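You operate a simulated robot arm through the tools that you are given. There is no shell and no other tool. Be economical: measure what you need, move in short steps, check, and stop when the job is done.

You are at the controls of a simulated robot arm. One attempt, no reset.

TASK
Put the bin on the refill bench away on the upper shelf of the left shelving bay. Close the trolley drawer. Open the vice drawer, take the blue pad and put it in the inside of the vice drawer, then shut the drawer. Press the white button three times. Take the sachet on the slat conveyor and put it away on the packing bench. Take the yellow pad from the dry end of the steel bench and put it on the top of the vice bench. The order is free.

The check looks at the end state, three seconds after you hand in, the way a careful person would. Anything else that was tipped, shoved, dropped, spilled or broken makes it a failure.

THE ROBOT
A 6-joint arm with a fingered hand on a trunk, on a base that drives. Base frame: it is fixed to the floor where the robot stands at the start and does not move with it; the origin is under the middle of the robot, x ahead of it, y to its left, z up. Units: m, degrees, N and s.
With the tool pointing down near the work surface it reaches from about 0.18 to 0.48 m from the robot's upright axis, wherever it stands. Its first joint turns from -166.0 to 166.0 degrees. Places, roughly: bin [0.5, 0, 0.75]; blue pad (5x5x4 cm) [1.5, 1.2, 0.7]; inside of the vice drawer [0.3, 2.4, 0.7]; packing bench [-0.7, -3.5, 0.8]; sachet [-1.25, 1.5, 0.75]; top of the vice bench [0.3, 2.7, 0.8]; trolley drawer [0.4, -0.7, 0.7]; upper shelf of the left shelving bay [3.9, -0.8, 1.3]; vice drawer [0.2, 2.4, 0.7]; white button [0.4, 1.6, 0.9]; yellow pad (9x6x4 cm) [-3.7, 1.3, 0.8]. Payload 2.3 kg.
The tool frame sits at the grasp point between the pads (the TCP): z along the fingers, y along the line on which they close. The tips reach 0.022 m beyond it. The gripper opens to 0.112 m. The gripper's body begins 0.06 m behind the TCP. The gripper is a hand of 3 fingers: y runs from the thumb to the fingers, the wrist lies at [0, 0, -0.218] in the tool frame, and closing takes about 1.5 s.
Orientation is told as [roll, pitch, yaw] about the base's x, y, z axes, in that order, counted from this pose: with the fingers straight down and closing along the base's y, the tool's x points along the base's -x, its y along +y and its z along -z.

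THE INTERFACE
- The arm moves only by the tool apply_moves. Its argument "plan" is a list of rows, each a list of 7 numbers: the shift along the tool's x, y, z in units of 150 mm (1.0 is 150 mm), then the turn, a rotation vector about the tool's x, y, z in units of 180 degrees (1.0 is 180 degrees), then the gripper command, from -1 (fully open) to 1 (shut), values between in proportion. In form: [[x, y, z, ax, ay, az, claw], ...]. A call has 1 to 8 rows; each row is the pose to reach, as a shift and turn from the pose commanded when the call began, along the tool's axes at that moment. A call with a number of a shift or a turn outside -1 to 1 is refused whole. Each row takes 0.2 s and may step no farther than 0.05 m and 8.6 degrees from the row before; otherwise, or with a gripper value out of range, the whole call is refused. Where a pose cannot be reached the arm comes as near as it can. A force on the tool above 40 N (or 10 N above the force at the start of the call, whichever is more), or a blocked arm, ends the call early, and 0.2 s more pass. Each finger travels about 0.072 m/s and halts on what it meets, pressing with about 25 N; the grip force reading is that of the motor and also rises with nothing between the fingers. The clock runs only during rows and for 0.2 s after the last one: add rows that repeat a pose to give the fingers time. It gives the time, the measured TCP pose, the force on the tool (base axes), the opening and the grip force at its end, in the units of the frame above (readings bear some noise), with the torque about the TCP (base axes, N m) and any sound that the robot's microphone picked up.
- Cameras (640 x 400 px; columns grow to the right, rows downward): "scene" is now at [0.0024, 0.1096, 1.5616]; the picture's right is [-0.44, -0.90, 0.00], its down [-0.75, 0.37, -0.55] and it looks along [0.49, -0.24, -0.84] (base axes); focal length 291 px, centre (320, 200). "wrist" rides on the gripper at [0.066, 0.003, -0.08] in the tool frame; the picture's right is [-0.05, 1.00, 0.00], its down [-0.77, -0.04, -0.64] and it looks along [-0.64, -0.03, 0.77] (tool axes); focal length 275 px, centre (320, 200). There is no depth. A picture from a camera that has moved, and an enlarged one, comes with that camera's place and axes in the base frame and with its lens.
- get_image(camera): a new picture of that camera. No time passes.
- lift_body(by): slides the trunk up (or, below 0, down) by that many m; the arm and the scene camera ride with it, the base frame stays. It gives what a move gives, with no picture.
- steer(legs): drives the robot by 1 to 6 legs, each [ahead, left, turn to the left] in m, m and degrees, along the robot's own axes; the way and the turn of a leg run together, so that a leg with both is an arc; at most 1.5 m and 180 degrees a leg. The arm and the cameras ride along, it lands a little off, and it stops where it bumps. It gives what a move gives.
- preshape(shape): the hand has 3 fingers and takes this shape, open, in about a second: jaw (thumb against the fingers, like two jaws); tri (thumb and two fingers); tip (a fingertip pinch); poke (one finger out to press); point (the index stretched); flat (the hand flat); cup (the hand cupped); fist (a fist). The gripper value then closes the fingers along that shape, each until it touches; the sizes above hold for jaw. It gives what a move gives, with no picture.
- aim_head(pan, tilt): turns the head with the scene camera to pan (to the left, within 155 degrees either way) and tilt (down, from -29 to 69), counted from straight ahead of the robot. It gives what a move gives.
- inspect(camera, box): a new picture of the part [left, top, right, bottom] of that camera's present view, enlarged. No time passes.
- finish_job(): hands the job in; it is judged then, once.

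Go step by step. Nothing tells you exact positions but the pictures and the camera data: compare them with the known pose of the tool, close in by small moves and look again before you grip or let go. The budget is 186 turns and 148 pictures, counting those below and the enlarged ones. Unless the task says otherwise, let go and move clear before handing in.

The tools are called after "Emit:" by a JSON object that holds its "fn" and its "kwargs". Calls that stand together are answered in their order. apply_moves: Moves the arm, as the interface text tells. Its arguments: {"type":"object","properties":{"plan":{"type":"array"}},"required":["plan"]} The other tools are called the same way: lift_body (by) slides the trunk up or down; preshape (shape) gives the hand a shape; steer (legs) drives the base; aim_head (pan, tilt) turns the head that bears the scene camera; get_image (camera) takes a picture; inspect (camera, box) takes an enlarged picture of a part of a camera's view; finish_job () hands the job in.

At the start:

```text
t: 0.0
position: [0.1973, -0.2599, 1.0276]
tcp_rot: [0.1, 0.0, 0.0]
wrist_force: [-0.2, -0.3, 0.5]
wrist_torque: [0.0, -0.02, 0.04]
grip_width: 0.1118
grasp_force: 0.0
shape: jaw
trunk travel left (down, up): [-0.5, 0.09]
robot x, y, heading: [-0.0022, -0.0002, -0.3]
head pan, tilt: [-26.4, 56.8]
```

scene: 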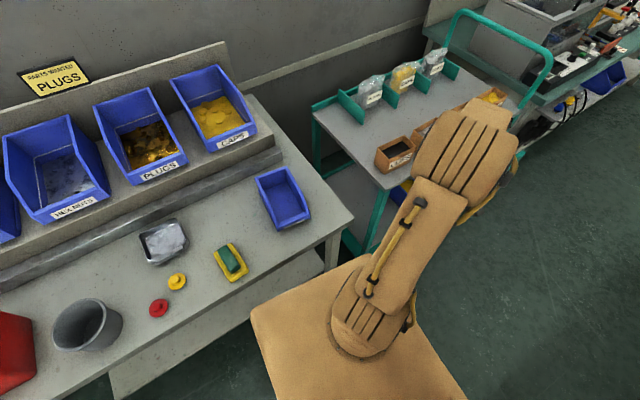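
wrist: 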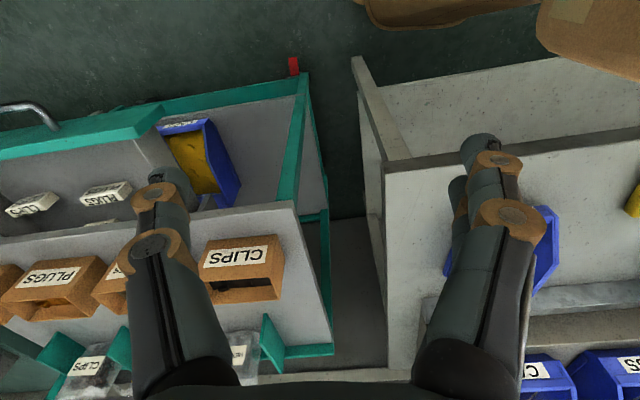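

I see the refill bench ahead with the small blue bin near its right end, and the trolley to the right. I look around first to learn the layout.

Emit:
{"fn": "aim_head", "kwargs": {"pan": 0, "tilt": 20}}

Emit:
{"fn": "get_image", "kwargs": {"camera": "scene"}}

Emit:
{"fn": "aim_head", "kwargs": {"pan": -70, "tilt": 30}}

Emit:
{"fn": "get_image", "kwargs": {"camera": "scene"}}

Emit:
{"fn": "aim_head", "kwargs": {"pan": 80, "tilt": 20}}

Emit:
{"fn": "get_image", "kwargs": {"camera": "scene"}}

Emit:
{"fn": "aim_head", "kwargs": {"pan": 150, "tilt": 15}}

Emit:
{"fn": "get_image", "kwargs": {"camera": "scene"}}

Emit:
{"fn": "aim_head", "kwargs": {"pan": -140, "tilt": 15}}

Emit:
{"fn": "get_image", "kwargs": {"camera": "scene"}}

```text
t: 1.0
position: [0.1981, -0.259, 1.0272]
tcp_rot: [0.0, -0.1, 0.1]
wrist_force: [0.0, -0.2, -0.4]
wrist_torque: [0.02, 0.0, -0.02]
grip_width: 0.1118
grasp_force: 0.1
shape: jaw
trunk travel left (down, up): [-0.5, 0.09]
robot x, y, heading: [-0.0029, 0.003, 0.1]
head pan, tilt: [0.0, 20.0]
```

```text
145 pictures are left
camera scene: at [0.0326, 0.1408, 1.6158], right [0.0, -1.0, 0.0], down [-0.34, 0.0, -0.94], along [0.94, 0.0, -0.34], focal length 291 px, centre (320, 200)
```

scene: 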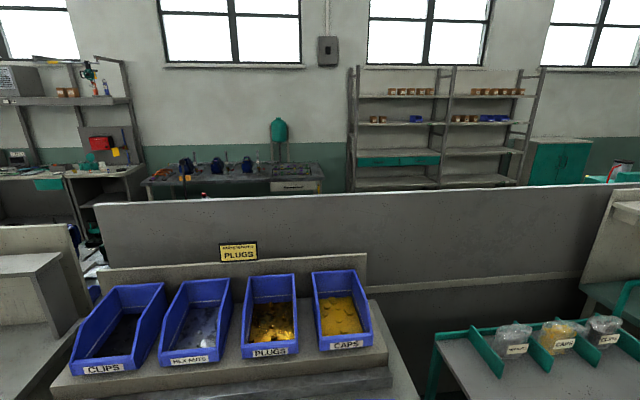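

```text
t: 2.4
position: [0.1979, -0.2598, 1.0272]
tcp_rot: [0.0, -0.1, -0.1]
wrist_force: [-0.2, -0.3, -0.9]
wrist_torque: [-0.03, 0.01, -0.02]
grip_width: 0.1118
grasp_force: 0.0
shape: jaw
trunk travel left (down, up): [-0.5, 0.09]
robot x, y, heading: [-0.0027, 0.0025, -0.1]
head pan, tilt: [-70.0, 30.0]
```

```text
144 pictures are left
camera scene: at [-0.0295, 0.0559, 1.5999], right [-0.94, -0.34, 0.0], down [-0.17, 0.47, -0.87], along [0.3, -0.81, -0.5], focal length 291 px, centre (320, 200)
```

scene: 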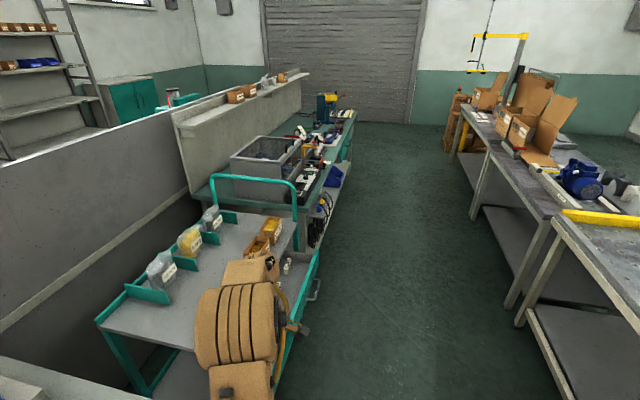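

```text
t: 4.8
position: [0.1978, -0.2597, 1.0272]
tcp_rot: [0.0, 0.0, 0.0]
wrist_force: [-1.3, -0.1, -0.3]
wrist_torque: [0.0, 0.0, -0.02]
grip_width: 0.112
grasp_force: 0.1
shape: jaw
trunk travel left (down, up): [-0.5, 0.09]
robot x, y, heading: [-0.0019, 0.0003, -0.1]
head pan, tilt: [80.0, 20.0]
```

```text
143 pictures are left
camera scene: at [-0.0443, 0.2326, 1.6159], right [0.98, -0.17, 0.0], down [-0.06, -0.34, -0.94], along [0.16, 0.93, -0.34], focal length 291 px, centre (320, 200)
```

scene: 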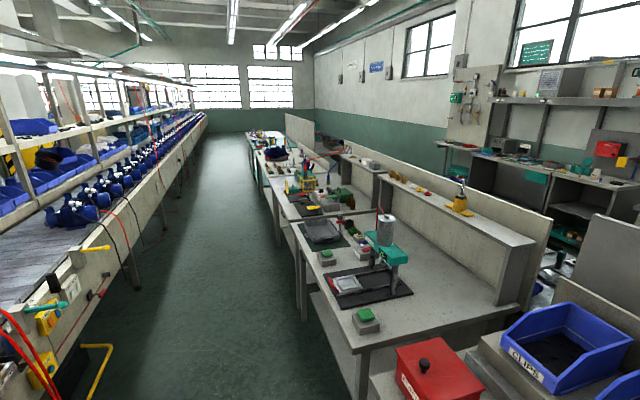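

```text
t: 6.2
position: [0.1983, -0.259, 1.0268]
tcp_rot: [0.0, 0.0, 0.1]
wrist_force: [-0.2, -0.5, -0.3]
wrist_torque: [-0.01, 0.03, -0.03]
grip_width: 0.1119
grasp_force: 0.0
shape: jaw
trunk travel left (down, up): [-0.5, 0.09]
robot x, y, heading: [0.0024, -0.0021, 0.3]
head pan, tilt: [150.0, 15.0]
```

```text
142 pictures are left
camera scene: at [-0.1413, 0.1876, 1.624], right [0.5, 0.87, 0.0], down [0.22, -0.13, -0.97], along [-0.84, 0.48, -0.26], focal length 291 px, centre (320, 200)
```

scene: 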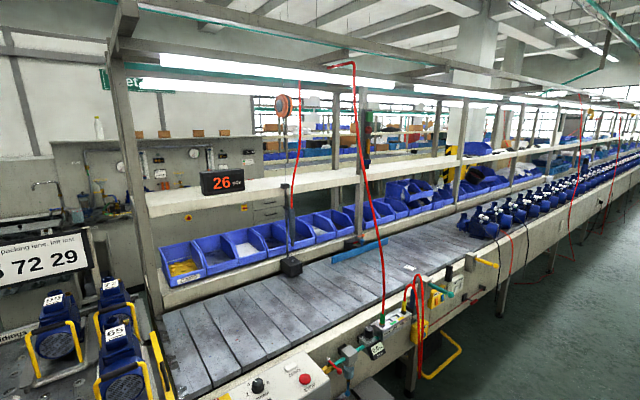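

```text
t: 10.2
position: [0.197, -0.2592, 1.0272]
tcp_rot: [0.0, 0.0, 0.0]
wrist_force: [-0.1, -0.5, 0.2]
wrist_torque: [-0.01, -0.02, -0.01]
grip_width: 0.112
grasp_force: 0.0
shape: jaw
trunk travel left (down, up): [-0.5, 0.09]
robot x, y, heading: [-0.0003, 0.0008, 0.2]
head pan, tilt: [-140.0, 15.0]
```

```text
141 pictures are left
camera scene: at [-0.132, 0.0808, 1.624], right [-0.64, 0.77, 0.0], down [0.2, 0.17, -0.97], along [-0.74, -0.62, -0.26], focal length 291 px, centre (320, 200)
```

scene: 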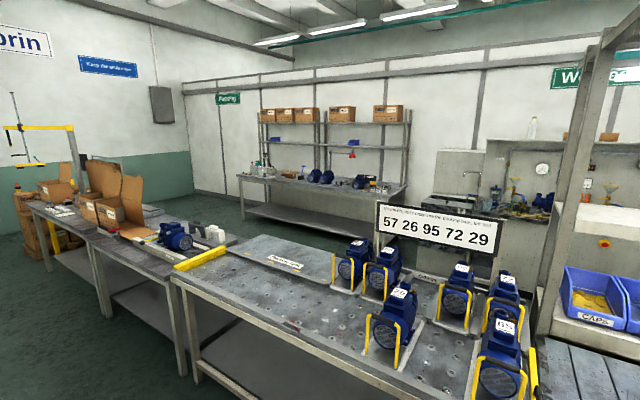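

I have the general layout: robot in an aisle between the bench row and the conveyor. Now a close look at the bin and the trolley drawer.

Emit:
{"fn": "aim_head", "kwargs": {"pan": 0, "tilt": 60}}

Emit:
{"fn": "get_image", "kwargs": {"camera": "scene"}}

Emit:
{"fn": "aim_head", "kwargs": {"pan": -75, "tilt": 50}}

Emit:
{"fn": "get_image", "kwargs": {"camera": "scene"}}

```text
t: 12.4
position: [0.1976, -0.2594, 1.027]
tcp_rot: [0.0, 0.0, 0.0]
wrist_force: [0.5, -0.8, -0.2]
wrist_torque: [0.01, -0.01, -0.01]
grip_width: 0.1121
grasp_force: 0.1
shape: jaw
trunk travel left (down, up): [-0.5, 0.09]
robot x, y, heading: [0.0014, -0.0036, -0.0]
head pan, tilt: [0.0, 60.0]
```

```text
140 pictures are left
camera scene: at [0.0062, 0.1408, 1.5578], right [0.0, -1.0, 0.0], down [-0.87, 0.0, -0.5], along [0.5, 0.0, -0.87], focal length 291 px, centre (320, 200)
```

scene: 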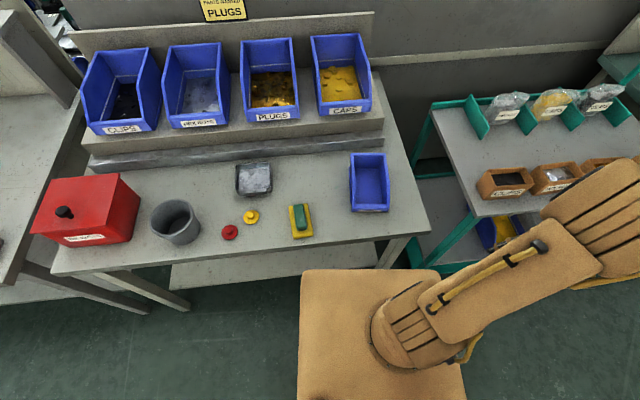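

```text
t: 13.9
position: [0.1975, -0.26, 1.0264]
tcp_rot: [-0.1, 0.0, 0.0]
wrist_force: [-0.6, -0.4, 0.8]
wrist_torque: [0.02, -0.02, 0.01]
grip_width: 0.1116
grasp_force: 0.0
shape: jaw
trunk travel left (down, up): [-0.5, 0.09]
robot x, y, heading: [-0.0043, -0.001, -0.1]
head pan, tilt: [-75.0, 50.0]
```

```text
139 pictures are left
camera scene: at [-0.0405, 0.0665, 1.5703], right [-0.97, -0.26, 0.0], down [-0.2, 0.74, -0.64], along [0.17, -0.62, -0.77], focal length 291 px, centre (320, 200)
```

scene: 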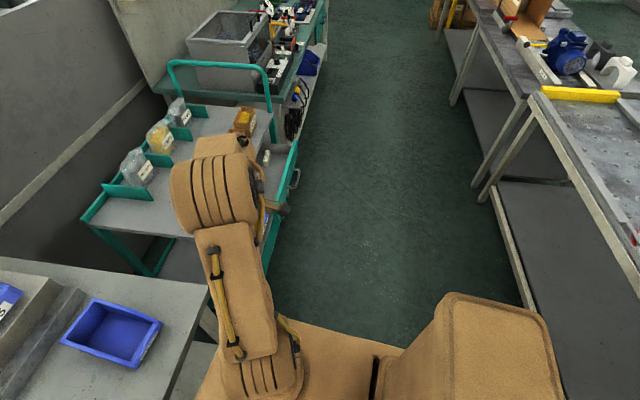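

The bin stands near [0.5, -0.01] with its length along x. I bring the arm over towards it and look with the wrist camera.

Emit:
{"fn": "apply_moves", "kwargs": {"plan": [[0, 0.25, 0, 0, 0, 0, -1], [0, 0.5, 0, 0, 0, 0, -1], [-0.1, 0.75, 0, 0, 0, 0, -1], [-0.2, 1, 0, 0, 0, 0, -1]]}}

Emit:
{"fn": "apply_moves", "kwargs": {"plan": [[-0.1, 0.2, 0, 0, 0, 0, -1], [-0.3, 0.4, 0, 0, 0, 0, -1], [-0.5, 0.64, 0, 0, 0, 0, -1]]}}

Emit:
{"fn": "get_image", "kwargs": {"camera": "wrist"}}

Emit:
{"fn": "aim_head", "kwargs": {"pan": -5, "tilt": 60}}

Emit:
{"fn": "get_image", "kwargs": {"camera": "scene"}}

```text
t: 14.9
position: [0.2261, -0.1086, 1.0268]
tcp_rot: [0.0, 0.1, 0.0]
wrist_force: [0.1, 0.5, 0.7]
wrist_torque: [0.02, 0.0, -0.01]
grip_width: 0.1121
grasp_force: 0.1
shape: jaw
trunk travel left (down, up): [-0.5, 0.09]
robot x, y, heading: [-0.0005, -0.0003, -0.2]
head pan, tilt: [-75.0, 50.0]
```

```text
t: 15.7
position: [0.3033, -0.0124, 1.0271]
tcp_rot: [-0.1, 0.0, 0.1]
wrist_force: [0.5, 0.0, -0.1]
wrist_torque: [-0.03, 0.01, -0.02]
grip_width: 0.112
grasp_force: 0.1
shape: jaw
trunk travel left (down, up): [-0.5, 0.09]
robot x, y, heading: [0.0009, 0.0007, -0.0]
head pan, tilt: [-75.0, 50.0]
```

```text
138 pictures are left
camera wrist: at [0.236, -0.0102, 1.1073], right [0.05, 1.0, 0.0], down [0.77, -0.04, 0.64], along [0.63, -0.03, -0.77], focal length 275 px, centre (320, 200)
```

wrist: 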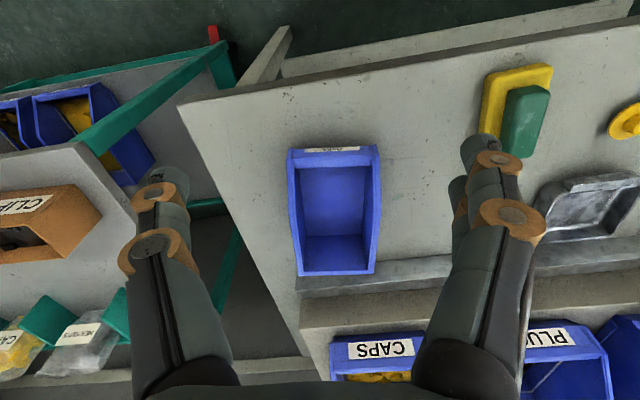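

```text
t: 17.1
position: [0.3015, -0.0124, 1.0273]
tcp_rot: [-0.1, 0.1, -0.1]
wrist_force: [-0.1, -0.3, -0.8]
wrist_torque: [0.0, -0.04, 0.01]
grip_width: 0.1116
grasp_force: 0.0
shape: jaw
trunk travel left (down, up): [-0.5, 0.09]
robot x, y, heading: [-0.0006, -0.0004, -0.2]
head pan, tilt: [-5.0, 60.0]
```

```text
137 pictures are left
camera scene: at [0.0059, 0.135, 1.5578], right [-0.09, -1.0, 0.0], down [-0.86, 0.08, -0.5], along [0.5, -0.04, -0.87], focal length 291 px, centre (320, 200)
```

scene: 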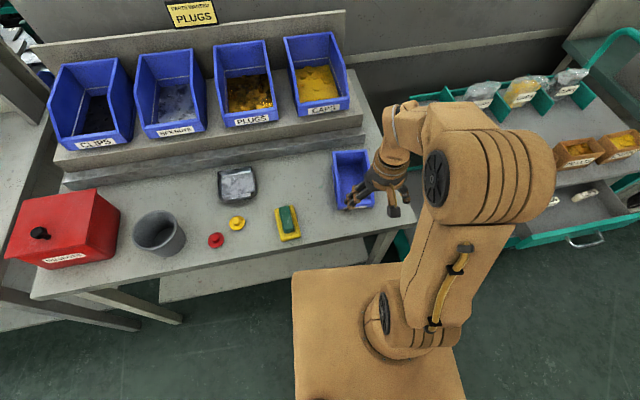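

The bin is about 0.11 wide, so I'll pinch its right-hand wall. I lower a little and measure again for heights.

Emit:
{"fn": "apply_moves", "kwargs": {"plan": [[0.1, -0.1, 0.25, 0, 0, 0, -1], [0.2, -0.3, 0.5, 0, 0, 0, -1], [0.3, -0.5, 0.75, 0, 0, 0, -1]]}}

Emit:
{"fn": "get_image", "kwargs": {"camera": "wrist"}}

Emit:
{"fn": "inspect", "kwargs": {"camera": "scene", "box": [260, 100, 480, 260]}}

```text
refused: row 2 steps farther than a row can; nothing moved
```

```text
136 pictures are left
camera wrist: at [0.2351, -0.0118, 1.1074], right [0.05, 1.0, 0.0], down [0.77, -0.04, 0.64], along [0.64, -0.03, -0.77], focal length 275 px, centre (320, 200)
```

wrist: 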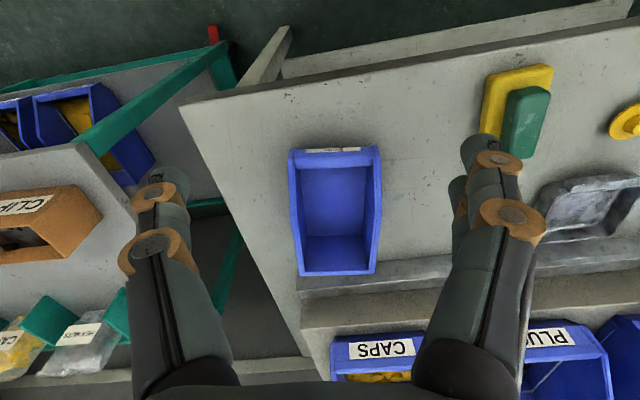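

```text
2.50 times, centred on (370, 180) of scene
camera zoom: at [0.0059, 0.135, 1.5578], right [-0.09, -1.0, 0.0], down [-0.86, 0.08, -0.5], along [0.5, -0.04, -0.87], focal length 728 px, centre (195, 250)
```

zoom: 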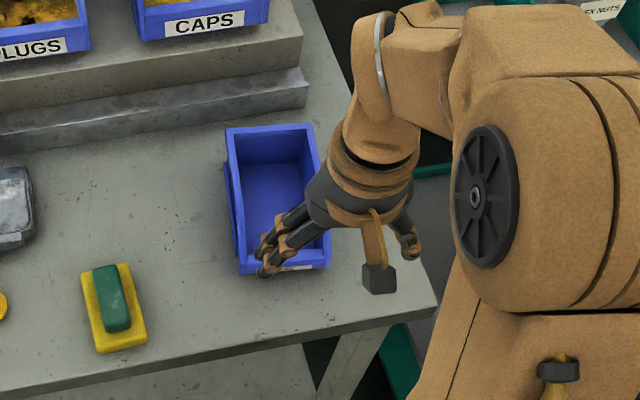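

Step was too long; same move in smaller steps.

Emit:
{"fn": "apply_moves", "kwargs": {"plan": [[0.07, -0.1, 0.25, 0, 0, 0, -1], [0.14, -0.25, 0.5, 0, 0, 0, -1], [0.21, -0.4, 0.75, 0, 0, 0, -1], [0.3, -0.5, 0.8, 0, 0, 0, -1]]}}

Emit:
{"fn": "get_image", "kwargs": {"camera": "wrist"}}

```text
t: 18.1
position: [0.2589, -0.0893, 0.9075]
tcp_rot: [-0.1, -0.3, -0.2]
wrist_force: [31.5, 21.6, 16.8]
wrist_torque: [-1.89, 4.34, -1.98]
grip_width: 0.1121
grasp_force: 0.1
shape: jaw
trunk travel left (down, up): [-0.5, 0.09]
robot x, y, heading: [-0.0003, -0.0034, 0.1]
head pan, tilt: [-5.0, 60.0]
```

```text
134 pictures are left
camera wrist: at [0.191, -0.0868, 0.9871], right [0.05, 1.0, 0.0], down [0.77, -0.04, 0.64], along [0.64, -0.03, -0.77], focal length 275 px, centre (320, 200)
```

wrist: 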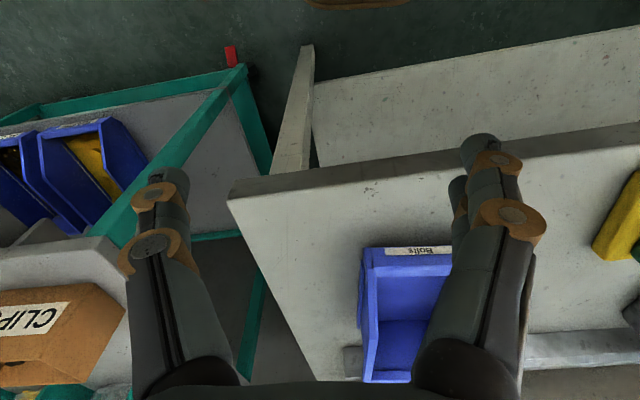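

The wrist reads a contact, probably the hand's camera mount against the robot's own body (too close in and low). I back out forward and up.

Emit:
{"fn": "apply_moves", "kwargs": {"plan": [[-0.1, 0, -0.2, 0, 0, 0, -1], [-0.3, 0, -0.3, 0, 0, 0, -1]]}}

Emit:
{"fn": "get_image", "kwargs": {"camera": "scene"}}

```text
t: 18.7
position: [0.3035, -0.0887, 0.9511]
tcp_rot: [0.0, 0.1, 0.0]
wrist_force: [0.0, 0.2, -0.5]
wrist_torque: [-0.01, 0.01, -0.03]
grip_width: 0.1119
grasp_force: 0.0
shape: jaw
trunk travel left (down, up): [-0.5, 0.09]
robot x, y, heading: [0.0024, 0.0005, 0.2]
head pan, tilt: [-5.0, 60.0]
```

```text
133 pictures are left
camera scene: at [0.007, 0.135, 1.5577], right [-0.09, -1.0, 0.0], down [-0.86, 0.08, -0.5], along [0.5, -0.04, -0.87], focal length 291 px, centre (320, 200)
```

scene: 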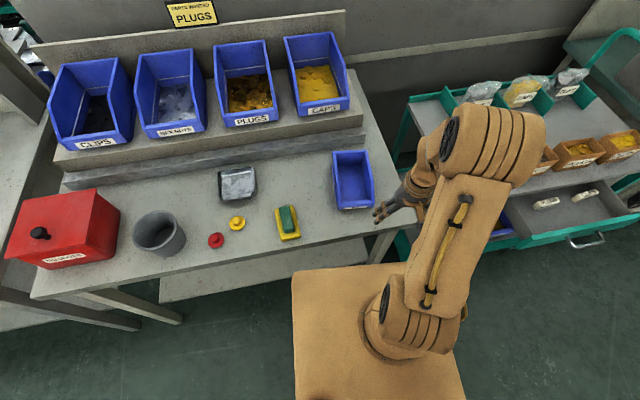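

Bench top is about z 0.80, the bin spans x 0.395–0.55, its right wall is at y≈-0.056 with rim 0.83 (front) to 0.88 (back). I tilt the hand 40° forward above it.

Emit:
{"fn": "apply_moves", "kwargs": {"plan": [[-0.13, 0.04, 0, 0, -0.0444, 0, -1], [-0.26, 0.09, 0, 0, -0.0889, 0, -1], [-0.39, 0.14, 0, 0, -0.1333, 0, -1], [-0.52, 0.18, 0, 0, -0.1778, 0, -1], [-0.7, 0.2, 0, 0, -0.2222, 0, -1], [-0.95, 0.22, 0, 0, -0.2222, 0, -1]]}}

Emit:
{"fn": "get_image", "kwargs": {"camera": "wrist"}}

Emit:
{"fn": "inspect", "kwargs": {"camera": "scene", "box": [260, 100, 480, 260]}}

```text
t: 20.1
position: [0.4138, -0.0687, 0.988]
tcp_rot: [-2.4, -29.8, -0.1]
wrist_force: [-0.2, 0.5, 0.6]
wrist_torque: [0.01, 0.02, -0.03]
grip_width: 0.1121
grasp_force: 0.1
shape: jaw
out of reach, approached as far as the arm can: row 3, 4, 5, 6
trunk travel left (down, up): [-0.5, 0.09]
robot x, y, heading: [-0.0001, -0.0003, -0.0]
head pan, tilt: [-5.0, 60.0]
```

```text
132 pictures are left
camera wrist: at [0.3151, -0.0624, 1.0257], right [0.06, 1.0, -0.01], down [0.35, -0.01, 0.94], along [0.93, -0.06, -0.35], focal length 275 px, centre (320, 200)
```

wrist: 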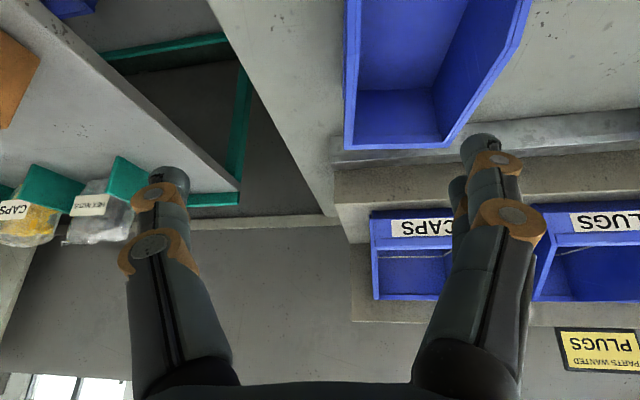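

```text
2.50 times, centred on (370, 180) of scene
camera zoom: at [0.0059, 0.1351, 1.5577], right [-0.09, -1.0, 0.0], down [-0.86, 0.08, -0.5], along [0.5, -0.04, -0.87], focal length 728 px, centre (195, 250)
```

zoom: 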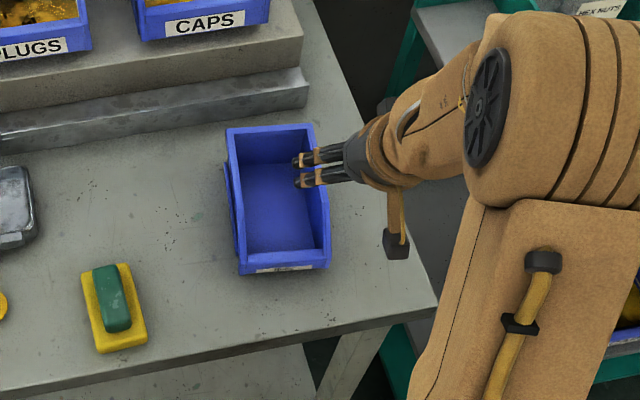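

The arm cannot pitch fully at this height relative to the trunk. I raise the hand and check the achievable tilt, since the shelf will need a high, tilted pose too.

Emit:
{"fn": "apply_moves", "kwargs": {"plan": [[-0.125, 0, -0.216, 0, 0, 0, -1], [-0.25, 0, -0.43, 0, 0, 0, -1], [-0.375, 0, -0.65, 0, 0, 0, -1], [-0.5, 0, -0.866, 0, 0, 0, -1]]}}

Emit:
{"fn": "apply_moves", "kwargs": {"plan": [[-0.125, 0, -0.216, 0, 0, 0, -1], [-0.25, 0, -0.43, 0, 0, 0, -1], [-0.375, 0, -0.65, 0, 0, 0, -1], [-0.5, 0, -0.866, 0, 0, 0, -1]]}}

Emit:
{"fn": "get_image", "kwargs": {"camera": "scene"}}

```text
t: 21.1
position: [0.4145, -0.0644, 1.1398]
tcp_rot: [-2.4, -29.6, -0.2]
wrist_force: [0.0, 0.3, -0.5]
wrist_torque: [0.01, 0.0, -0.02]
grip_width: 0.112
grasp_force: 0.2
shape: jaw
trunk travel left (down, up): [-0.5, 0.09]
robot x, y, heading: [0.0013, 0.0006, -0.2]
head pan, tilt: [-5.0, 60.0]
```

```text
t: 22.1
position: [0.4151, -0.0585, 1.2887]
tcp_rot: [-2.4, -29.6, -0.1]
wrist_force: [0.6, -0.1, 0.1]
wrist_torque: [-0.02, 0.03, -0.04]
grip_width: 0.112
grasp_force: 0.1
shape: jaw
trunk travel left (down, up): [-0.5, 0.09]
robot x, y, heading: [-0.002, 0.0021, 0.1]
head pan, tilt: [-5.0, 60.0]
```

```text
130 pictures are left
camera scene: at [0.0065, 0.135, 1.5577], right [-0.09, -1.0, 0.0], down [-0.86, 0.08, -0.5], along [0.5, -0.04, -0.87], focal length 291 px, centre (320, 200)
```

scene: 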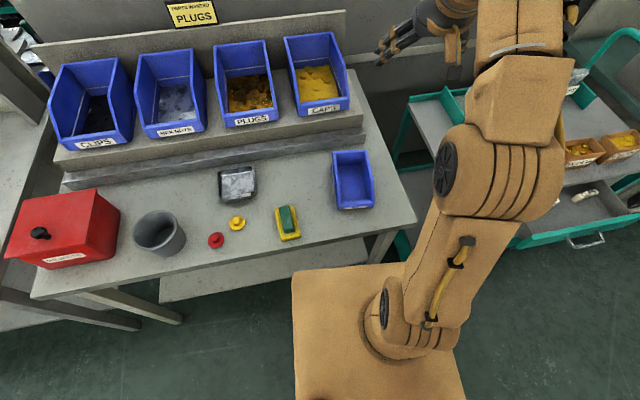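

Now test more tilt here.

Emit:
{"fn": "apply_moves", "kwargs": {"plan": [[0, 0, 0, 0.003, -0.04, 0, -1], [0, 0, 0, 0.007, -0.08, 0, -1], [0, 0, 0, 0.013, -0.12, 0, -1]]}}

```text
t: 22.9
position: [0.4144, -0.0577, 1.2884]
tcp_rot: [-6.1, -51.3, 1.8]
wrist_force: [0.0, 0.8, -0.3]
wrist_torque: [0.0, -0.03, -0.01]
grip_width: 0.1117
grasp_force: 0.1
shape: jaw
trunk travel left (down, up): [-0.5, 0.09]
robot x, y, heading: [-0.0006, 0.0012, -0.1]
head pan, tilt: [-5.0, 60.0]
```

Tilting works up here, so I'll set the tilt to 40° with the axes squared, then lower the trunk to bring the same arm pose to the bin.

Emit:
{"fn": "apply_moves", "kwargs": {"plan": [[0, 0, 0, -0.013, 0.03, 0.003, -1], [0, 0, 0, -0.026, 0.0625, 0.006, -1]]}}

Emit:
{"fn": "lift_body", "kwargs": {"by": -0.2}}

Emit:
{"fn": "get_image", "kwargs": {"camera": "scene"}}

Emit:
{"fn": "get_image", "kwargs": {"camera": "wrist"}}

```text
t: 23.5
position: [0.4143, -0.058, 1.2882]
tcp_rot: [0.3, -39.8, -0.4]
wrist_force: [0.0, 0.1, -0.6]
wrist_torque: [-0.03, -0.02, 0.01]
grip_width: 0.1116
grasp_force: 0.1
shape: jaw
trunk travel left (down, up): [-0.5, 0.09]
robot x, y, heading: [-0.0002, -0.0039, 0.2]
head pan, tilt: [-5.0, 60.0]
```

```text
t: 25.6
position: [0.4146, -0.059, 1.0879]
tcp_rot: [0.3, -40.0, -0.4]
wrist_force: [0.5, 0.1, 0.1]
wrist_torque: [-0.02, 0.02, -0.02]
grip_width: 0.112
grasp_force: 0.1
shape: jaw
trunk travel left (down, up): [-0.3, 0.29]
robot x, y, heading: [-0.004, -0.0022, 0.0]
head pan, tilt: [-5.0, 60.0]
```

```text
129 pictures are left
camera scene: at [0.0059, 0.1351, 1.3578], right [-0.09, -1.0, 0.0], down [-0.86, 0.08, -0.5], along [0.5, -0.04, -0.87], focal length 291 px, centre (320, 200)
```

scene: 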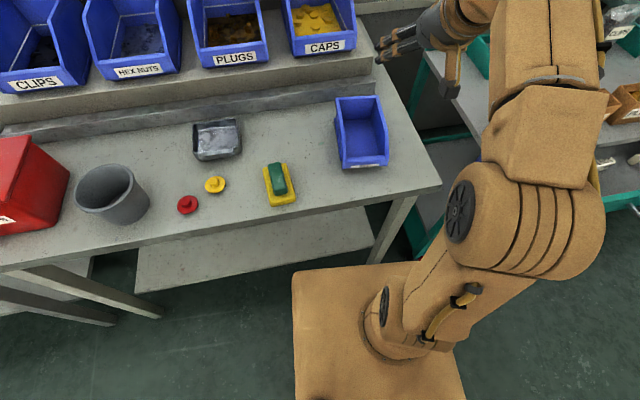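

```text
128 pictures are left
camera wrist: at [0.3121, -0.0561, 1.1074], right [0.04, 1.0, 0.03], down [0.18, -0.04, 0.98], along [0.98, -0.03, -0.18], focal length 275 px, centre (320, 200)
```

wrist: 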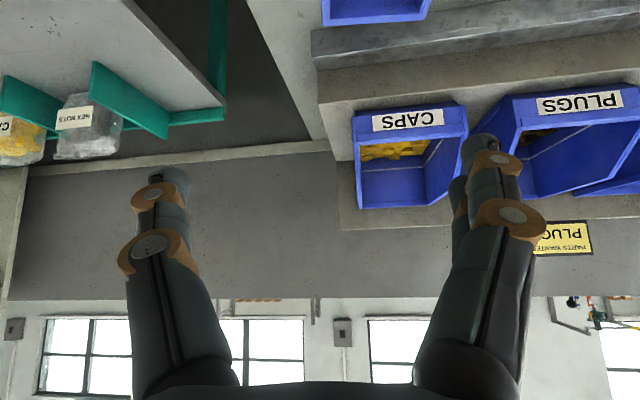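

Emit:
{"fn": "inspect", "kwargs": {"camera": "scene", "box": [300, 30, 460, 190]}}

```text
2.50 times, centred on (380, 110) of scene
camera zoom: at [0.0059, 0.1351, 1.3578], right [-0.09, -1.0, 0.0], down [-0.86, 0.08, -0.5], along [0.5, -0.04, -0.87], focal length 728 px, centre (170, 425)
```

zoom: 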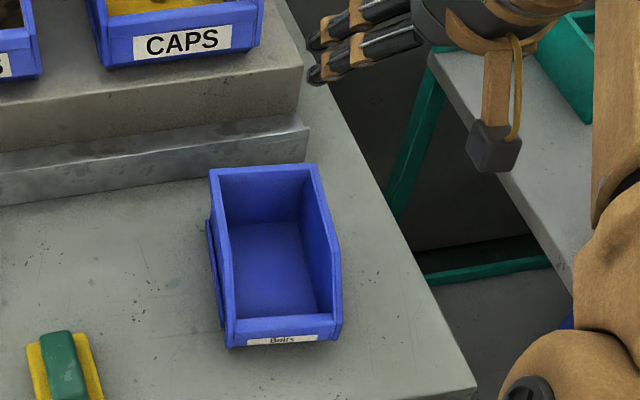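

Bin: x 0.386–0.556, right wall y≈-0.051, side rim z≈0.88, bench ≈0.80. I lower the trunk, then shift forward to above the wall's middle.

Emit:
{"fn": "lift_body", "kwargs": {"by": -0.13}}

Emit:
{"fn": "apply_moves", "kwargs": {"plan": [[-0.153, 0.03, 0.129, 0, 0, 0, -1], [-0.306, 0.06, 0.257, 0, 0, 0, -1]]}}

Emit:
{"fn": "get_image", "kwargs": {"camera": "scene"}}

Emit:
{"fn": "get_image", "kwargs": {"camera": "wrist"}}

```text
t: 27.2
position: [0.4148, -0.0589, 0.9586]
tcp_rot: [0.2, -40.0, -0.5]
wrist_force: [-0.5, 1.2, -1.2]
wrist_torque: [0.0, 0.02, -0.02]
grip_width: 0.1122
grasp_force: 0.1
shape: jaw
trunk travel left (down, up): [-0.17, 0.42]
robot x, y, heading: [-0.0024, -0.0024, -0.2]
head pan, tilt: [-5.0, 60.0]
```

```text
t: 27.8
position: [0.4761, -0.0499, 0.9584]
tcp_rot: [0.3, -40.1, -0.4]
wrist_force: [-0.1, -0.5, -0.7]
wrist_torque: [-0.03, 0.03, 0.01]
grip_width: 0.1121
grasp_force: 0.1
shape: jaw
trunk travel left (down, up): [-0.17, 0.42]
robot x, y, heading: [-0.0013, -0.0001, 0.1]
head pan, tilt: [-5.0, 60.0]
```

```text
126 pictures are left
camera scene: at [0.0063, 0.1351, 1.2278], right [-0.09, -1.0, 0.0], down [-0.86, 0.08, -0.5], along [0.5, -0.04, -0.87], focal length 291 px, centre (320, 200)
```

scene: 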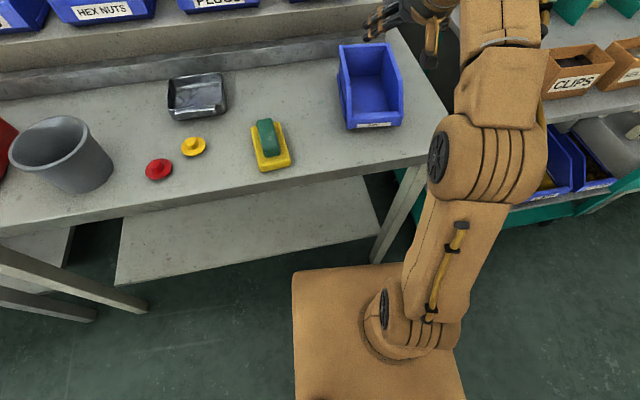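

```text
125 pictures are left
camera wrist: at [0.3733, -0.0472, 0.9771], right [0.04, 1.0, 0.03], down [0.18, -0.04, 0.98], along [0.98, -0.03, -0.18], focal length 275 px, centre (320, 200)
```

wrist: 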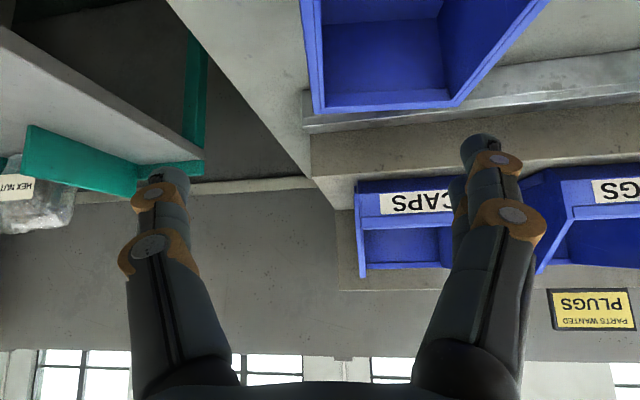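

The hand is aligned over the right wall (thumb outside, fingers inside). I descend 0.1 m.

Emit:
{"fn": "apply_moves", "kwargs": {"plan": [[0.13, 0.02, 0.155, 0, 0, 0, -1], [0.26, 0.02, 0.31, 0, 0, 0, -1], [0.429, 0.02, 0.511, 0, 0, 0, -1]]}}

Emit:
{"fn": "get_image", "kwargs": {"camera": "wrist"}}

Emit:
{"fn": "inspect", "kwargs": {"camera": "scene", "box": [310, 0, 470, 160]}}

```text
t: 28.6
position: [0.4757, -0.0476, 0.8565]
tcp_rot: [0.3, -40.0, -0.5]
wrist_force: [0.1, -0.8, -0.1]
wrist_torque: [0.0, -0.01, 0.04]
grip_width: 0.1119
grasp_force: 0.0
shape: jaw
trunk travel left (down, up): [-0.17, 0.42]
robot x, y, heading: [-0.0009, -0.0032, -0.0]
head pan, tilt: [-5.0, 60.0]
```

```text
124 pictures are left
camera wrist: at [0.3728, -0.0448, 0.8764], right [0.04, 1.0, 0.03], down [0.18, -0.04, 0.98], along [0.98, -0.03, -0.18], focal length 275 px, centre (320, 200)
```

wrist: 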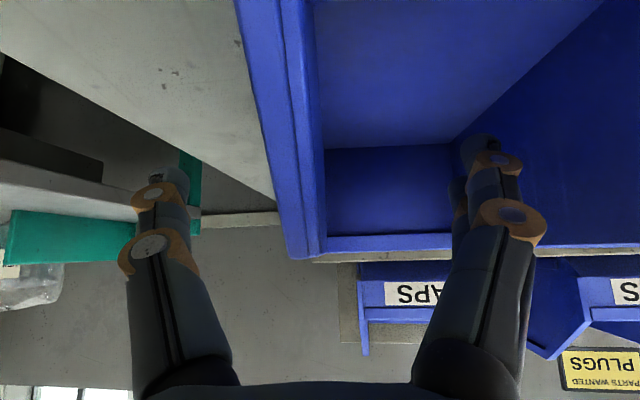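

```text
2.50 times, centred on (390, 80) of scene
camera zoom: at [0.006, 0.1351, 1.2278], right [-0.09, -1.0, 0.0], down [-0.86, 0.08, -0.5], along [0.5, -0.04, -0.87], focal length 728 px, centre (145, 500)
```

zoom: 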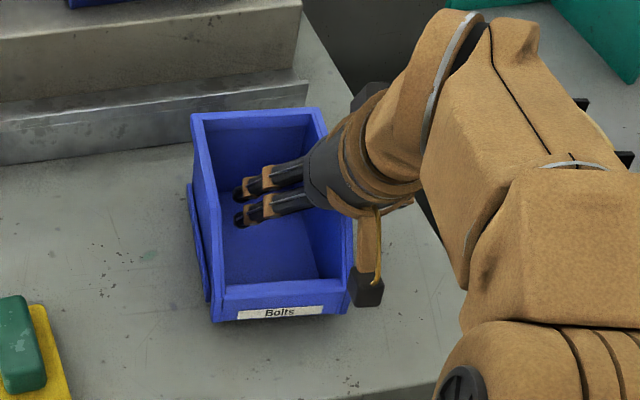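

Well aligned: the wall runs between thumb and fingers. I close.

Emit:
{"fn": "apply_moves", "kwargs": {"plan": [[0, 0, 0, 0, 0, 0, 1], [0, 0, 0, 0, 0, 0, 1], [0, 0, 0, 0, 0, 0, 1], [0, 0, 0, 0, 0, 0, 1], [0, 0, 0, 0, 0, 0, 1], [0, 0, 0, 0, 0, 0, 1], [0, 0, 0, 0, 0, 0, 1], [0, 0, 0, 0, 0, 0, 1]]}}

Emit:
{"fn": "apply_moves", "kwargs": {"plan": [[-0.065, 0, -0.077, 0, 0, 0, 1], [-0.13, 0, -0.155, 0, 0, 0, 1], [-0.195, 0, -0.23, 0, 0, 0, 1]]}}

Emit:
{"fn": "inspect", "kwargs": {"camera": "scene", "box": [310, 0, 470, 160]}}

Emit:
{"fn": "get_image", "kwargs": {"camera": "wrist"}}

```text
t: 30.4
position: [0.4762, -0.0475, 0.8592]
tcp_rot: [0.2, -39.9, -0.4]
wrist_force: [0.0, 0.6, -0.2]
wrist_torque: [0.01, 0.01, -0.02]
grip_width: 0.0039
grasp_force: 25.3
shape: jaw
trunk travel left (down, up): [-0.17, 0.42]
robot x, y, heading: [-0.0005, -0.0003, -0.0]
head pan, tilt: [-5.0, 60.0]
```

```text
t: 31.2
position: [0.4751, -0.0481, 0.9037]
tcp_rot: [0.2, -40.1, -0.4]
wrist_force: [0.7, 0.5, -0.9]
wrist_torque: [-0.05, 0.01, 0.0]
grip_width: 0.0039
grasp_force: 24.6
shape: jaw
trunk travel left (down, up): [-0.17, 0.42]
robot x, y, heading: [0.0003, 0.0024, -0.1]
head pan, tilt: [-5.0, 60.0]
```

```text
2.50 times, centred on (390, 80) of scene
camera zoom: at [0.0061, 0.1351, 1.2277], right [-0.09, -1.0, 0.0], down [-0.86, 0.08, -0.5], along [0.5, -0.04, -0.87], focal length 728 px, centre (145, 500)
```

zoom: 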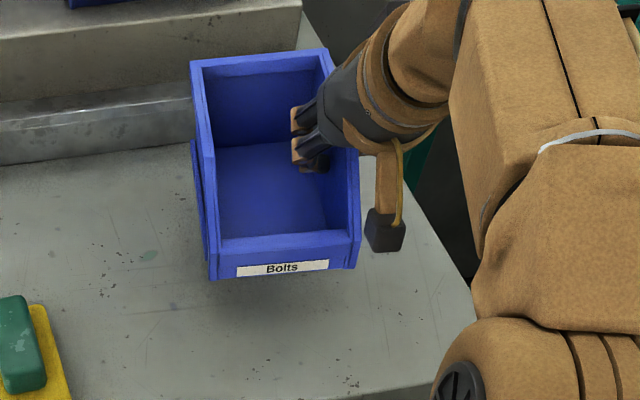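

```text
121 pictures are left
camera wrist: at [0.3726, -0.0444, 0.9224], right [0.04, 1.0, 0.03], down [0.18, -0.04, 0.98], along [0.98, -0.03, -0.18], focal length 275 px, centre (320, 200)
```

wrist: 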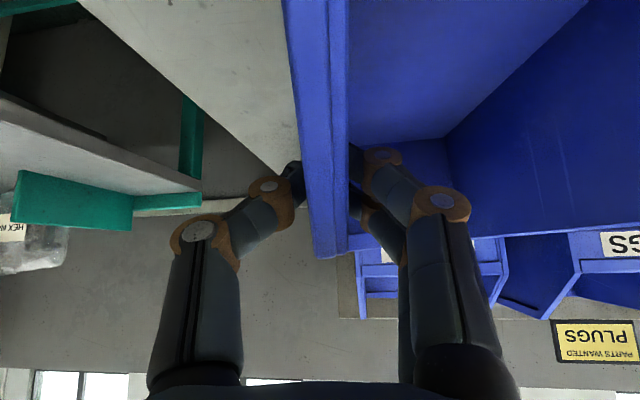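

The bin is held level. I raise the trunk to carry height and look at the route towards -y.

Emit:
{"fn": "lift_body", "kwargs": {"by": 0.4}}

Emit:
{"fn": "aim_head", "kwargs": {"pan": -90, "tilt": 45}}

Emit:
{"fn": "get_image", "kwargs": {"camera": "scene"}}

Emit:
{"fn": "aim_head", "kwargs": {"pan": -90, "tilt": 15}}

Emit:
{"fn": "get_image", "kwargs": {"camera": "scene"}}

```text
t: 35.1
position: [0.4748, -0.0462, 1.3039]
tcp_rot: [0.1, -40.0, -0.4]
wrist_force: [0.3, 0.2, -1.2]
wrist_torque: [0.0, 0.01, 0.0]
grip_width: 0.0041
grasp_force: 25.4
shape: jaw
trunk travel left (down, up): [-0.57, 0.02]
robot x, y, heading: [-0.0026, -0.001, -0.1]
head pan, tilt: [-5.0, 60.0]
```

```text
t: 36.6
position: [0.4755, -0.0468, 1.3037]
tcp_rot: [0.2, -40.0, -0.5]
wrist_force: [0.6, 0.6, -0.4]
wrist_torque: [-0.05, 0.01, 0.0]
grip_width: 0.0041
grasp_force: 25.3
shape: jaw
trunk travel left (down, up): [-0.57, 0.02]
robot x, y, heading: [0.0024, -0.0015, -0.1]
head pan, tilt: [-90.0, 45.0]
```

```text
120 pictures are left
camera scene: at [-0.0602, 0.0596, 1.6472], right [-1.0, 0.0, 0.0], down [0.0, 0.71, -0.71], along [0.0, -0.71, -0.71], focal length 291 px, centre (320, 200)
```

scene: 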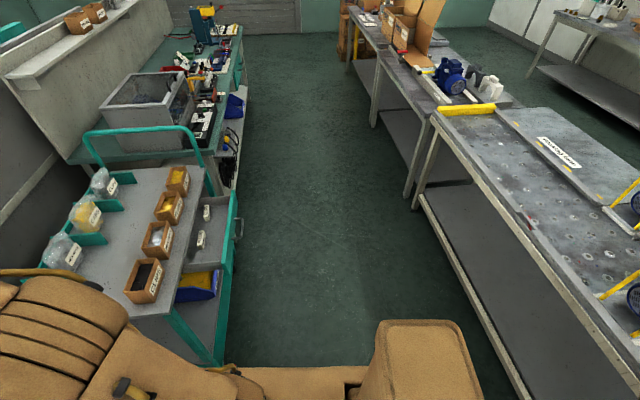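

```text
t: 37.6
position: [0.4758, -0.0462, 1.3046]
tcp_rot: [0.3, -40.0, -0.5]
wrist_force: [0.1, -0.7, -0.4]
wrist_torque: [-0.03, 0.02, -0.01]
grip_width: 0.004
grasp_force: 25.1
shape: jaw
trunk travel left (down, up): [-0.57, 0.02]
robot x, y, heading: [0.0015, -0.0007, -0.0]
head pan, tilt: [-90.0, 15.0]
```

```text
119 pictures are left
camera scene: at [-0.0603, 0.0475, 1.694], right [-1.0, 0.0, 0.0], down [0.0, 0.26, -0.97], along [0.0, -0.97, -0.26], focal length 291 px, centre (320, 200)
```

scene: 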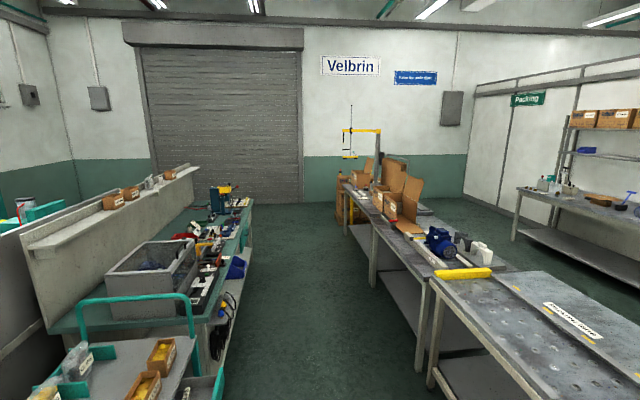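

The aisle is clear; the partition ends near y≈-2.2. I drive back a little, then sideways down the aisle, keeping my heading.

Emit:
{"fn": "steer", "kwargs": {"legs": [[-0.16, 0, 0], [0, -1.5, 0]]}}

Emit:
{"fn": "aim_head", "kwargs": {"pan": -60, "tilt": 30}}

Emit:
{"fn": "get_image", "kwargs": {"camera": "scene"}}

Emit:
{"fn": "aim_head", "kwargs": {"pan": -15, "tilt": 25}}

Emit:
{"fn": "get_image", "kwargs": {"camera": "scene"}}

```text
t: 46.0
position: [0.3178, -1.5428, 1.3031]
tcp_rot: [0.2, -40.0, -0.3]
wrist_force: [-0.4, 0.1, -1.1]
wrist_torque: [-0.02, 0.02, -0.02]
grip_width: 0.0038
grasp_force: 25.4
shape: jaw
trunk travel left (down, up): [-0.57, 0.02]
robot x, y, heading: [-0.1589, -1.4967, 0.1]
head pan, tilt: [-90.0, 15.0]
```

```text
t: 47.0
position: [0.3176, -1.5412, 1.3037]
tcp_rot: [0.3, -39.9, -0.2]
wrist_force: [0.6, 0.6, -1.5]
wrist_torque: [-0.04, -0.01, -0.01]
grip_width: 0.004
grasp_force: 24.8
shape: jaw
trunk travel left (down, up): [-0.57, 0.02]
robot x, y, heading: [-0.1606, -1.4957, -0.0]
head pan, tilt: [-60.0, 30.0]
```

```text
118 pictures are left
camera scene: at [-0.1734, -1.433, 1.6699], right [-0.87, -0.5, 0.0], down [-0.25, 0.43, -0.87], along [0.43, -0.75, -0.5], focal length 291 px, centre (320, 200)
```

scene: 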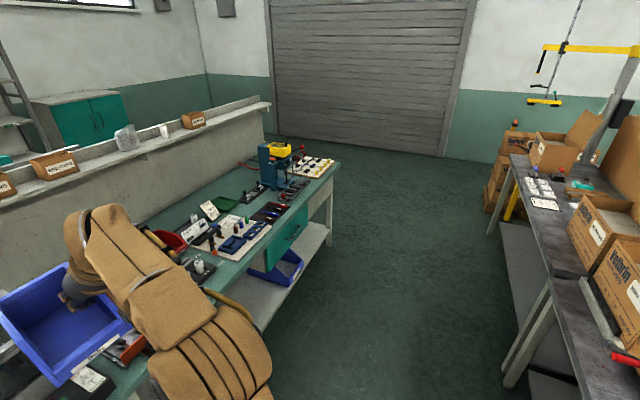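

```text
t: 48.1
position: [0.3177, -1.5419, 1.303]
tcp_rot: [0.1, -40.0, -0.2]
wrist_force: [0.7, 0.7, -1.1]
wrist_torque: [-0.01, 0.01, 0.03]
grip_width: 0.004
grasp_force: 25.0
shape: jaw
trunk travel left (down, up): [-0.57, 0.02]
robot x, y, heading: [-0.1566, -1.5, -0.1]
head pan, tilt: [-15.0, 25.0]
```

```text
117 pictures are left
camera scene: at [-0.1296, -1.3785, 1.6778], right [-0.26, -0.97, 0.0], down [-0.41, 0.11, -0.91], along [0.88, -0.23, -0.42], focal length 291 px, centre (320, 200)
```

scene: 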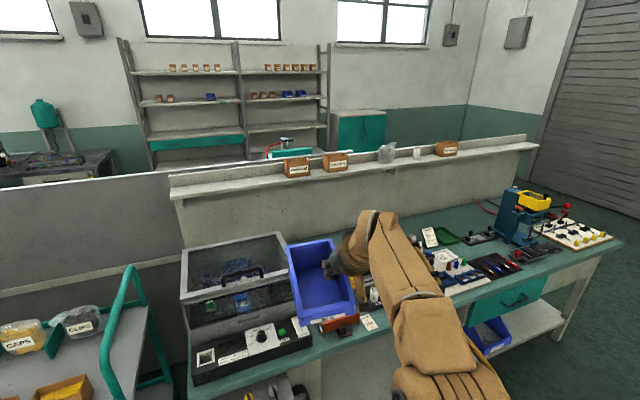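

The green bench ends near y≈-3.2. I continue to about y=-3.75 and look round the corner.

Emit:
{"fn": "steer", "kwargs": {"legs": [[0.1, -1.5, 0], [0, -0.75, 0]]}}

Emit:
{"fn": "aim_head", "kwargs": {"pan": 20, "tilt": 25}}

Emit:
{"fn": "get_image", "kwargs": {"camera": "scene"}}

Emit:
{"fn": "aim_head", "kwargs": {"pan": -110, "tilt": 30}}

Emit:
{"fn": "get_image", "kwargs": {"camera": "scene"}}

```text
refused: leg 1 is longer than a leg can be; nothing moved
```

```text
t: 49.1
position: [0.3181, -1.5427, 1.3038]
tcp_rot: [0.2, -40.0, -0.3]
wrist_force: [-0.3, 0.5, -0.8]
wrist_torque: [-0.03, 0.01, 0.02]
grip_width: 0.0042
grasp_force: 25.3
shape: jaw
trunk travel left (down, up): [-0.57, 0.02]
robot x, y, heading: [-0.1579, -1.4927, 0.2]
head pan, tilt: [20.0, 25.0]
```

```text
116 pictures are left
camera scene: at [-0.1319, -1.3232, 1.6778], right [0.34, -0.94, 0.0], down [-0.4, -0.14, -0.91], along [0.85, 0.31, -0.42], focal length 291 px, centre (320, 200)
```

scene: 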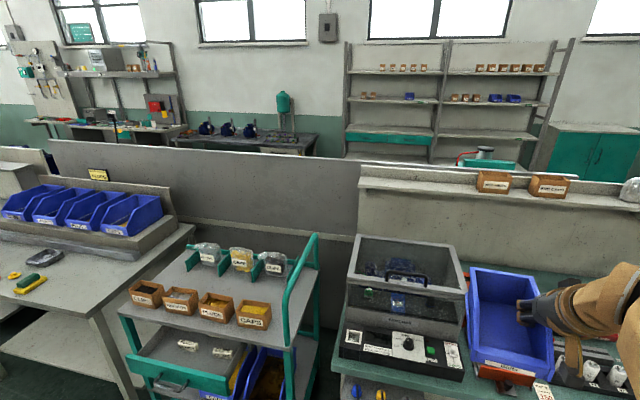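

```text
t: 51.2
position: [0.3166, -1.5413, 1.3016]
tcp_rot: [0.3, -40.0, -0.2]
wrist_force: [0.4, -0.2, -1.0]
wrist_torque: [-0.05, -0.03, -0.02]
grip_width: 0.0037
grasp_force: 25.2
shape: jaw
trunk travel left (down, up): [-0.57, 0.02]
robot x, y, heading: [-0.1599, -1.4952, 0.1]
head pan, tilt: [-110.0, 30.0]
```

```text
115 pictures are left
camera scene: at [-0.2494, -1.4397, 1.6699], right [-0.94, 0.34, 0.0], down [0.17, 0.47, -0.87], along [-0.3, -0.81, -0.5], focal length 291 px, centre (320, 200)
```

scene: 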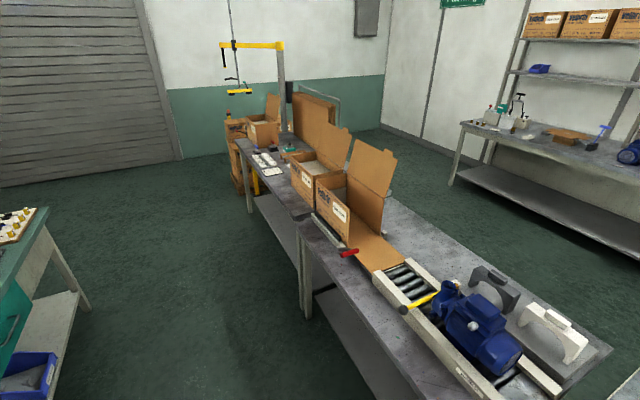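

Leg was a hair too long. Drive with shorter legs.

Emit:
{"fn": "steer", "kwargs": {"legs": [[0.1, -1.2, 0], [0, -1.05, 0]]}}

Emit:
{"fn": "aim_head", "kwargs": {"pan": 20, "tilt": 25}}

Emit:
{"fn": "get_image", "kwargs": {"camera": "scene"}}

```text
t: 62.3
position: [0.4318, -3.7836, 1.3034]
tcp_rot: [0.3, -39.9, 0.7]
wrist_force: [-0.3, 0.6, -1.9]
wrist_torque: [-0.06, 0.03, 0.01]
grip_width: 0.0039
grasp_force: 24.7
shape: jaw
trunk travel left (down, up): [-0.57, 0.02]
robot x, y, heading: [-0.0471, -3.7451, 1.3]
head pan, tilt: [-110.0, 30.0]
```

```text
t: 64.4
position: [0.433, -3.7836, 1.3042]
tcp_rot: [0.3, -40.0, 0.6]
wrist_force: [-0.6, -0.2, -0.7]
wrist_torque: [0.0, 0.0, -0.02]
grip_width: 0.0043
grasp_force: 25.0
shape: jaw
trunk travel left (down, up): [-0.57, 0.02]
robot x, y, heading: [-0.0469, -3.7428, 0.9]
head pan, tilt: [20.0, 25.0]
```

```text
114 pictures are left
camera scene: at [-0.0203, -3.5723, 1.6778], right [0.36, -0.93, 0.0], down [-0.39, -0.15, -0.91], along [0.85, 0.32, -0.42], focal length 291 px, centre (320, 200)
```

scene: 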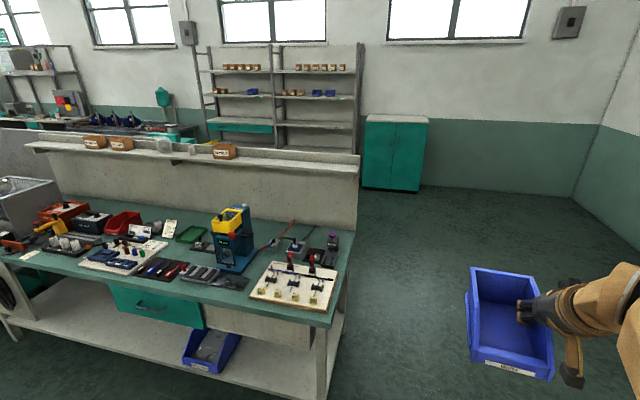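

Clear passage ahead past the bench end. I drive forward past the partition end.

Emit:
{"fn": "steer", "kwargs": {"legs": [[0, -0.1, -1], [1.5, 0, 0], [0.6, 0, 0]]}}

Emit:
{"fn": "aim_head", "kwargs": {"pan": 40, "tilt": 25}}

Emit:
{"fn": "get_image", "kwargs": {"camera": "scene"}}

```text
t: 75.6
position: [2.5299, -3.893, 1.3043]
tcp_rot: [0.2, -40.0, -0.5]
wrist_force: [0.4, 0.3, -0.6]
wrist_torque: [-0.04, -0.04, 0.0]
grip_width: 0.0039
grasp_force: 24.8
shape: jaw
trunk travel left (down, up): [-0.57, 0.02]
robot x, y, heading: [2.0529, -3.8488, -0.3]
head pan, tilt: [20.0, 25.0]
```

```text
t: 76.4
position: [2.529, -3.8933, 1.3027]
tcp_rot: [0.2, -40.0, -0.4]
wrist_force: [0.8, 0.0, -0.8]
wrist_torque: [-0.07, 0.02, -0.01]
grip_width: 0.0041
grasp_force: 25.0
shape: jaw
trunk travel left (down, up): [-0.57, 0.02]
robot x, y, heading: [2.0529, -3.8498, -0.3]
head pan, tilt: [40.0, 25.0]
```

```text
113 pictures are left
camera scene: at [2.0649, -3.6454, 1.6778], right [0.64, -0.77, 0.0], down [-0.32, -0.27, -0.91], along [0.7, 0.58, -0.42], focal length 291 px, centre (320, 200)
```

scene: 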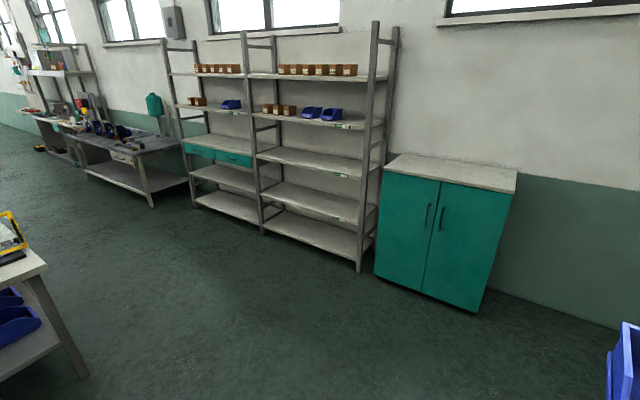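

The left bay lies at y≈-1.4…-0.2, front at x≈3.7. I drive in front of it keeping x≈2.8.

Emit:
{"fn": "steer", "kwargs": {"legs": [[0.75, 0, 0], [0, 1.5, 0], [0, 1.3, 0]]}}

Emit:
{"fn": "aim_head", "kwargs": {"pan": 10, "tilt": 20}}

Emit:
{"fn": "get_image", "kwargs": {"camera": "scene"}}

```text
t: 93.6
position: [3.2656, -1.0973, 1.3026]
tcp_rot: [0.3, -40.1, 0.0]
wrist_force: [1.1, 0.1, -0.5]
wrist_torque: [-0.05, 0.02, 0.01]
grip_width: 0.004
grasp_force: 25.0
shape: jaw
trunk travel left (down, up): [-0.57, 0.02]
robot x, y, heading: [2.789, -1.0559, 0.7]
head pan, tilt: [40.0, 25.0]
```

```text
t: 94.5
position: [3.2653, -1.0966, 1.3036]
tcp_rot: [0.2, -40.0, 0.1]
wrist_force: [-0.4, 0.0, -0.9]
wrist_torque: [-0.02, -0.01, 0.01]
grip_width: 0.0041
grasp_force: 24.9
shape: jaw
trunk travel left (down, up): [-0.57, 0.02]
robot x, y, heading: [2.7879, -1.0504, 0.7]
head pan, tilt: [10.0, 20.0]
```

```text
112 pictures are left
camera scene: at [2.8201, -0.8957, 1.6859], right [0.18, -0.98, 0.0], down [-0.34, -0.06, -0.94], along [0.92, 0.17, -0.34], focal length 291 px, centre (320, 200)
```

scene: 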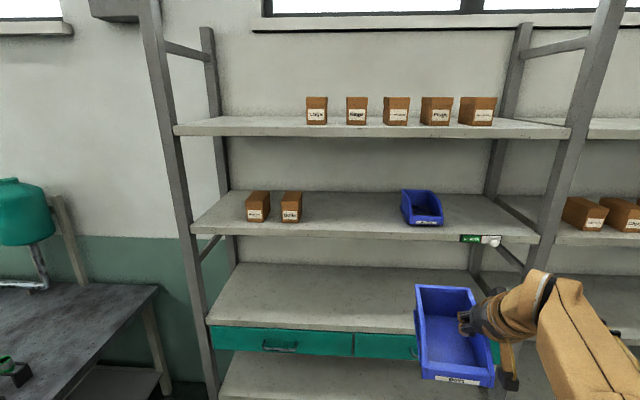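

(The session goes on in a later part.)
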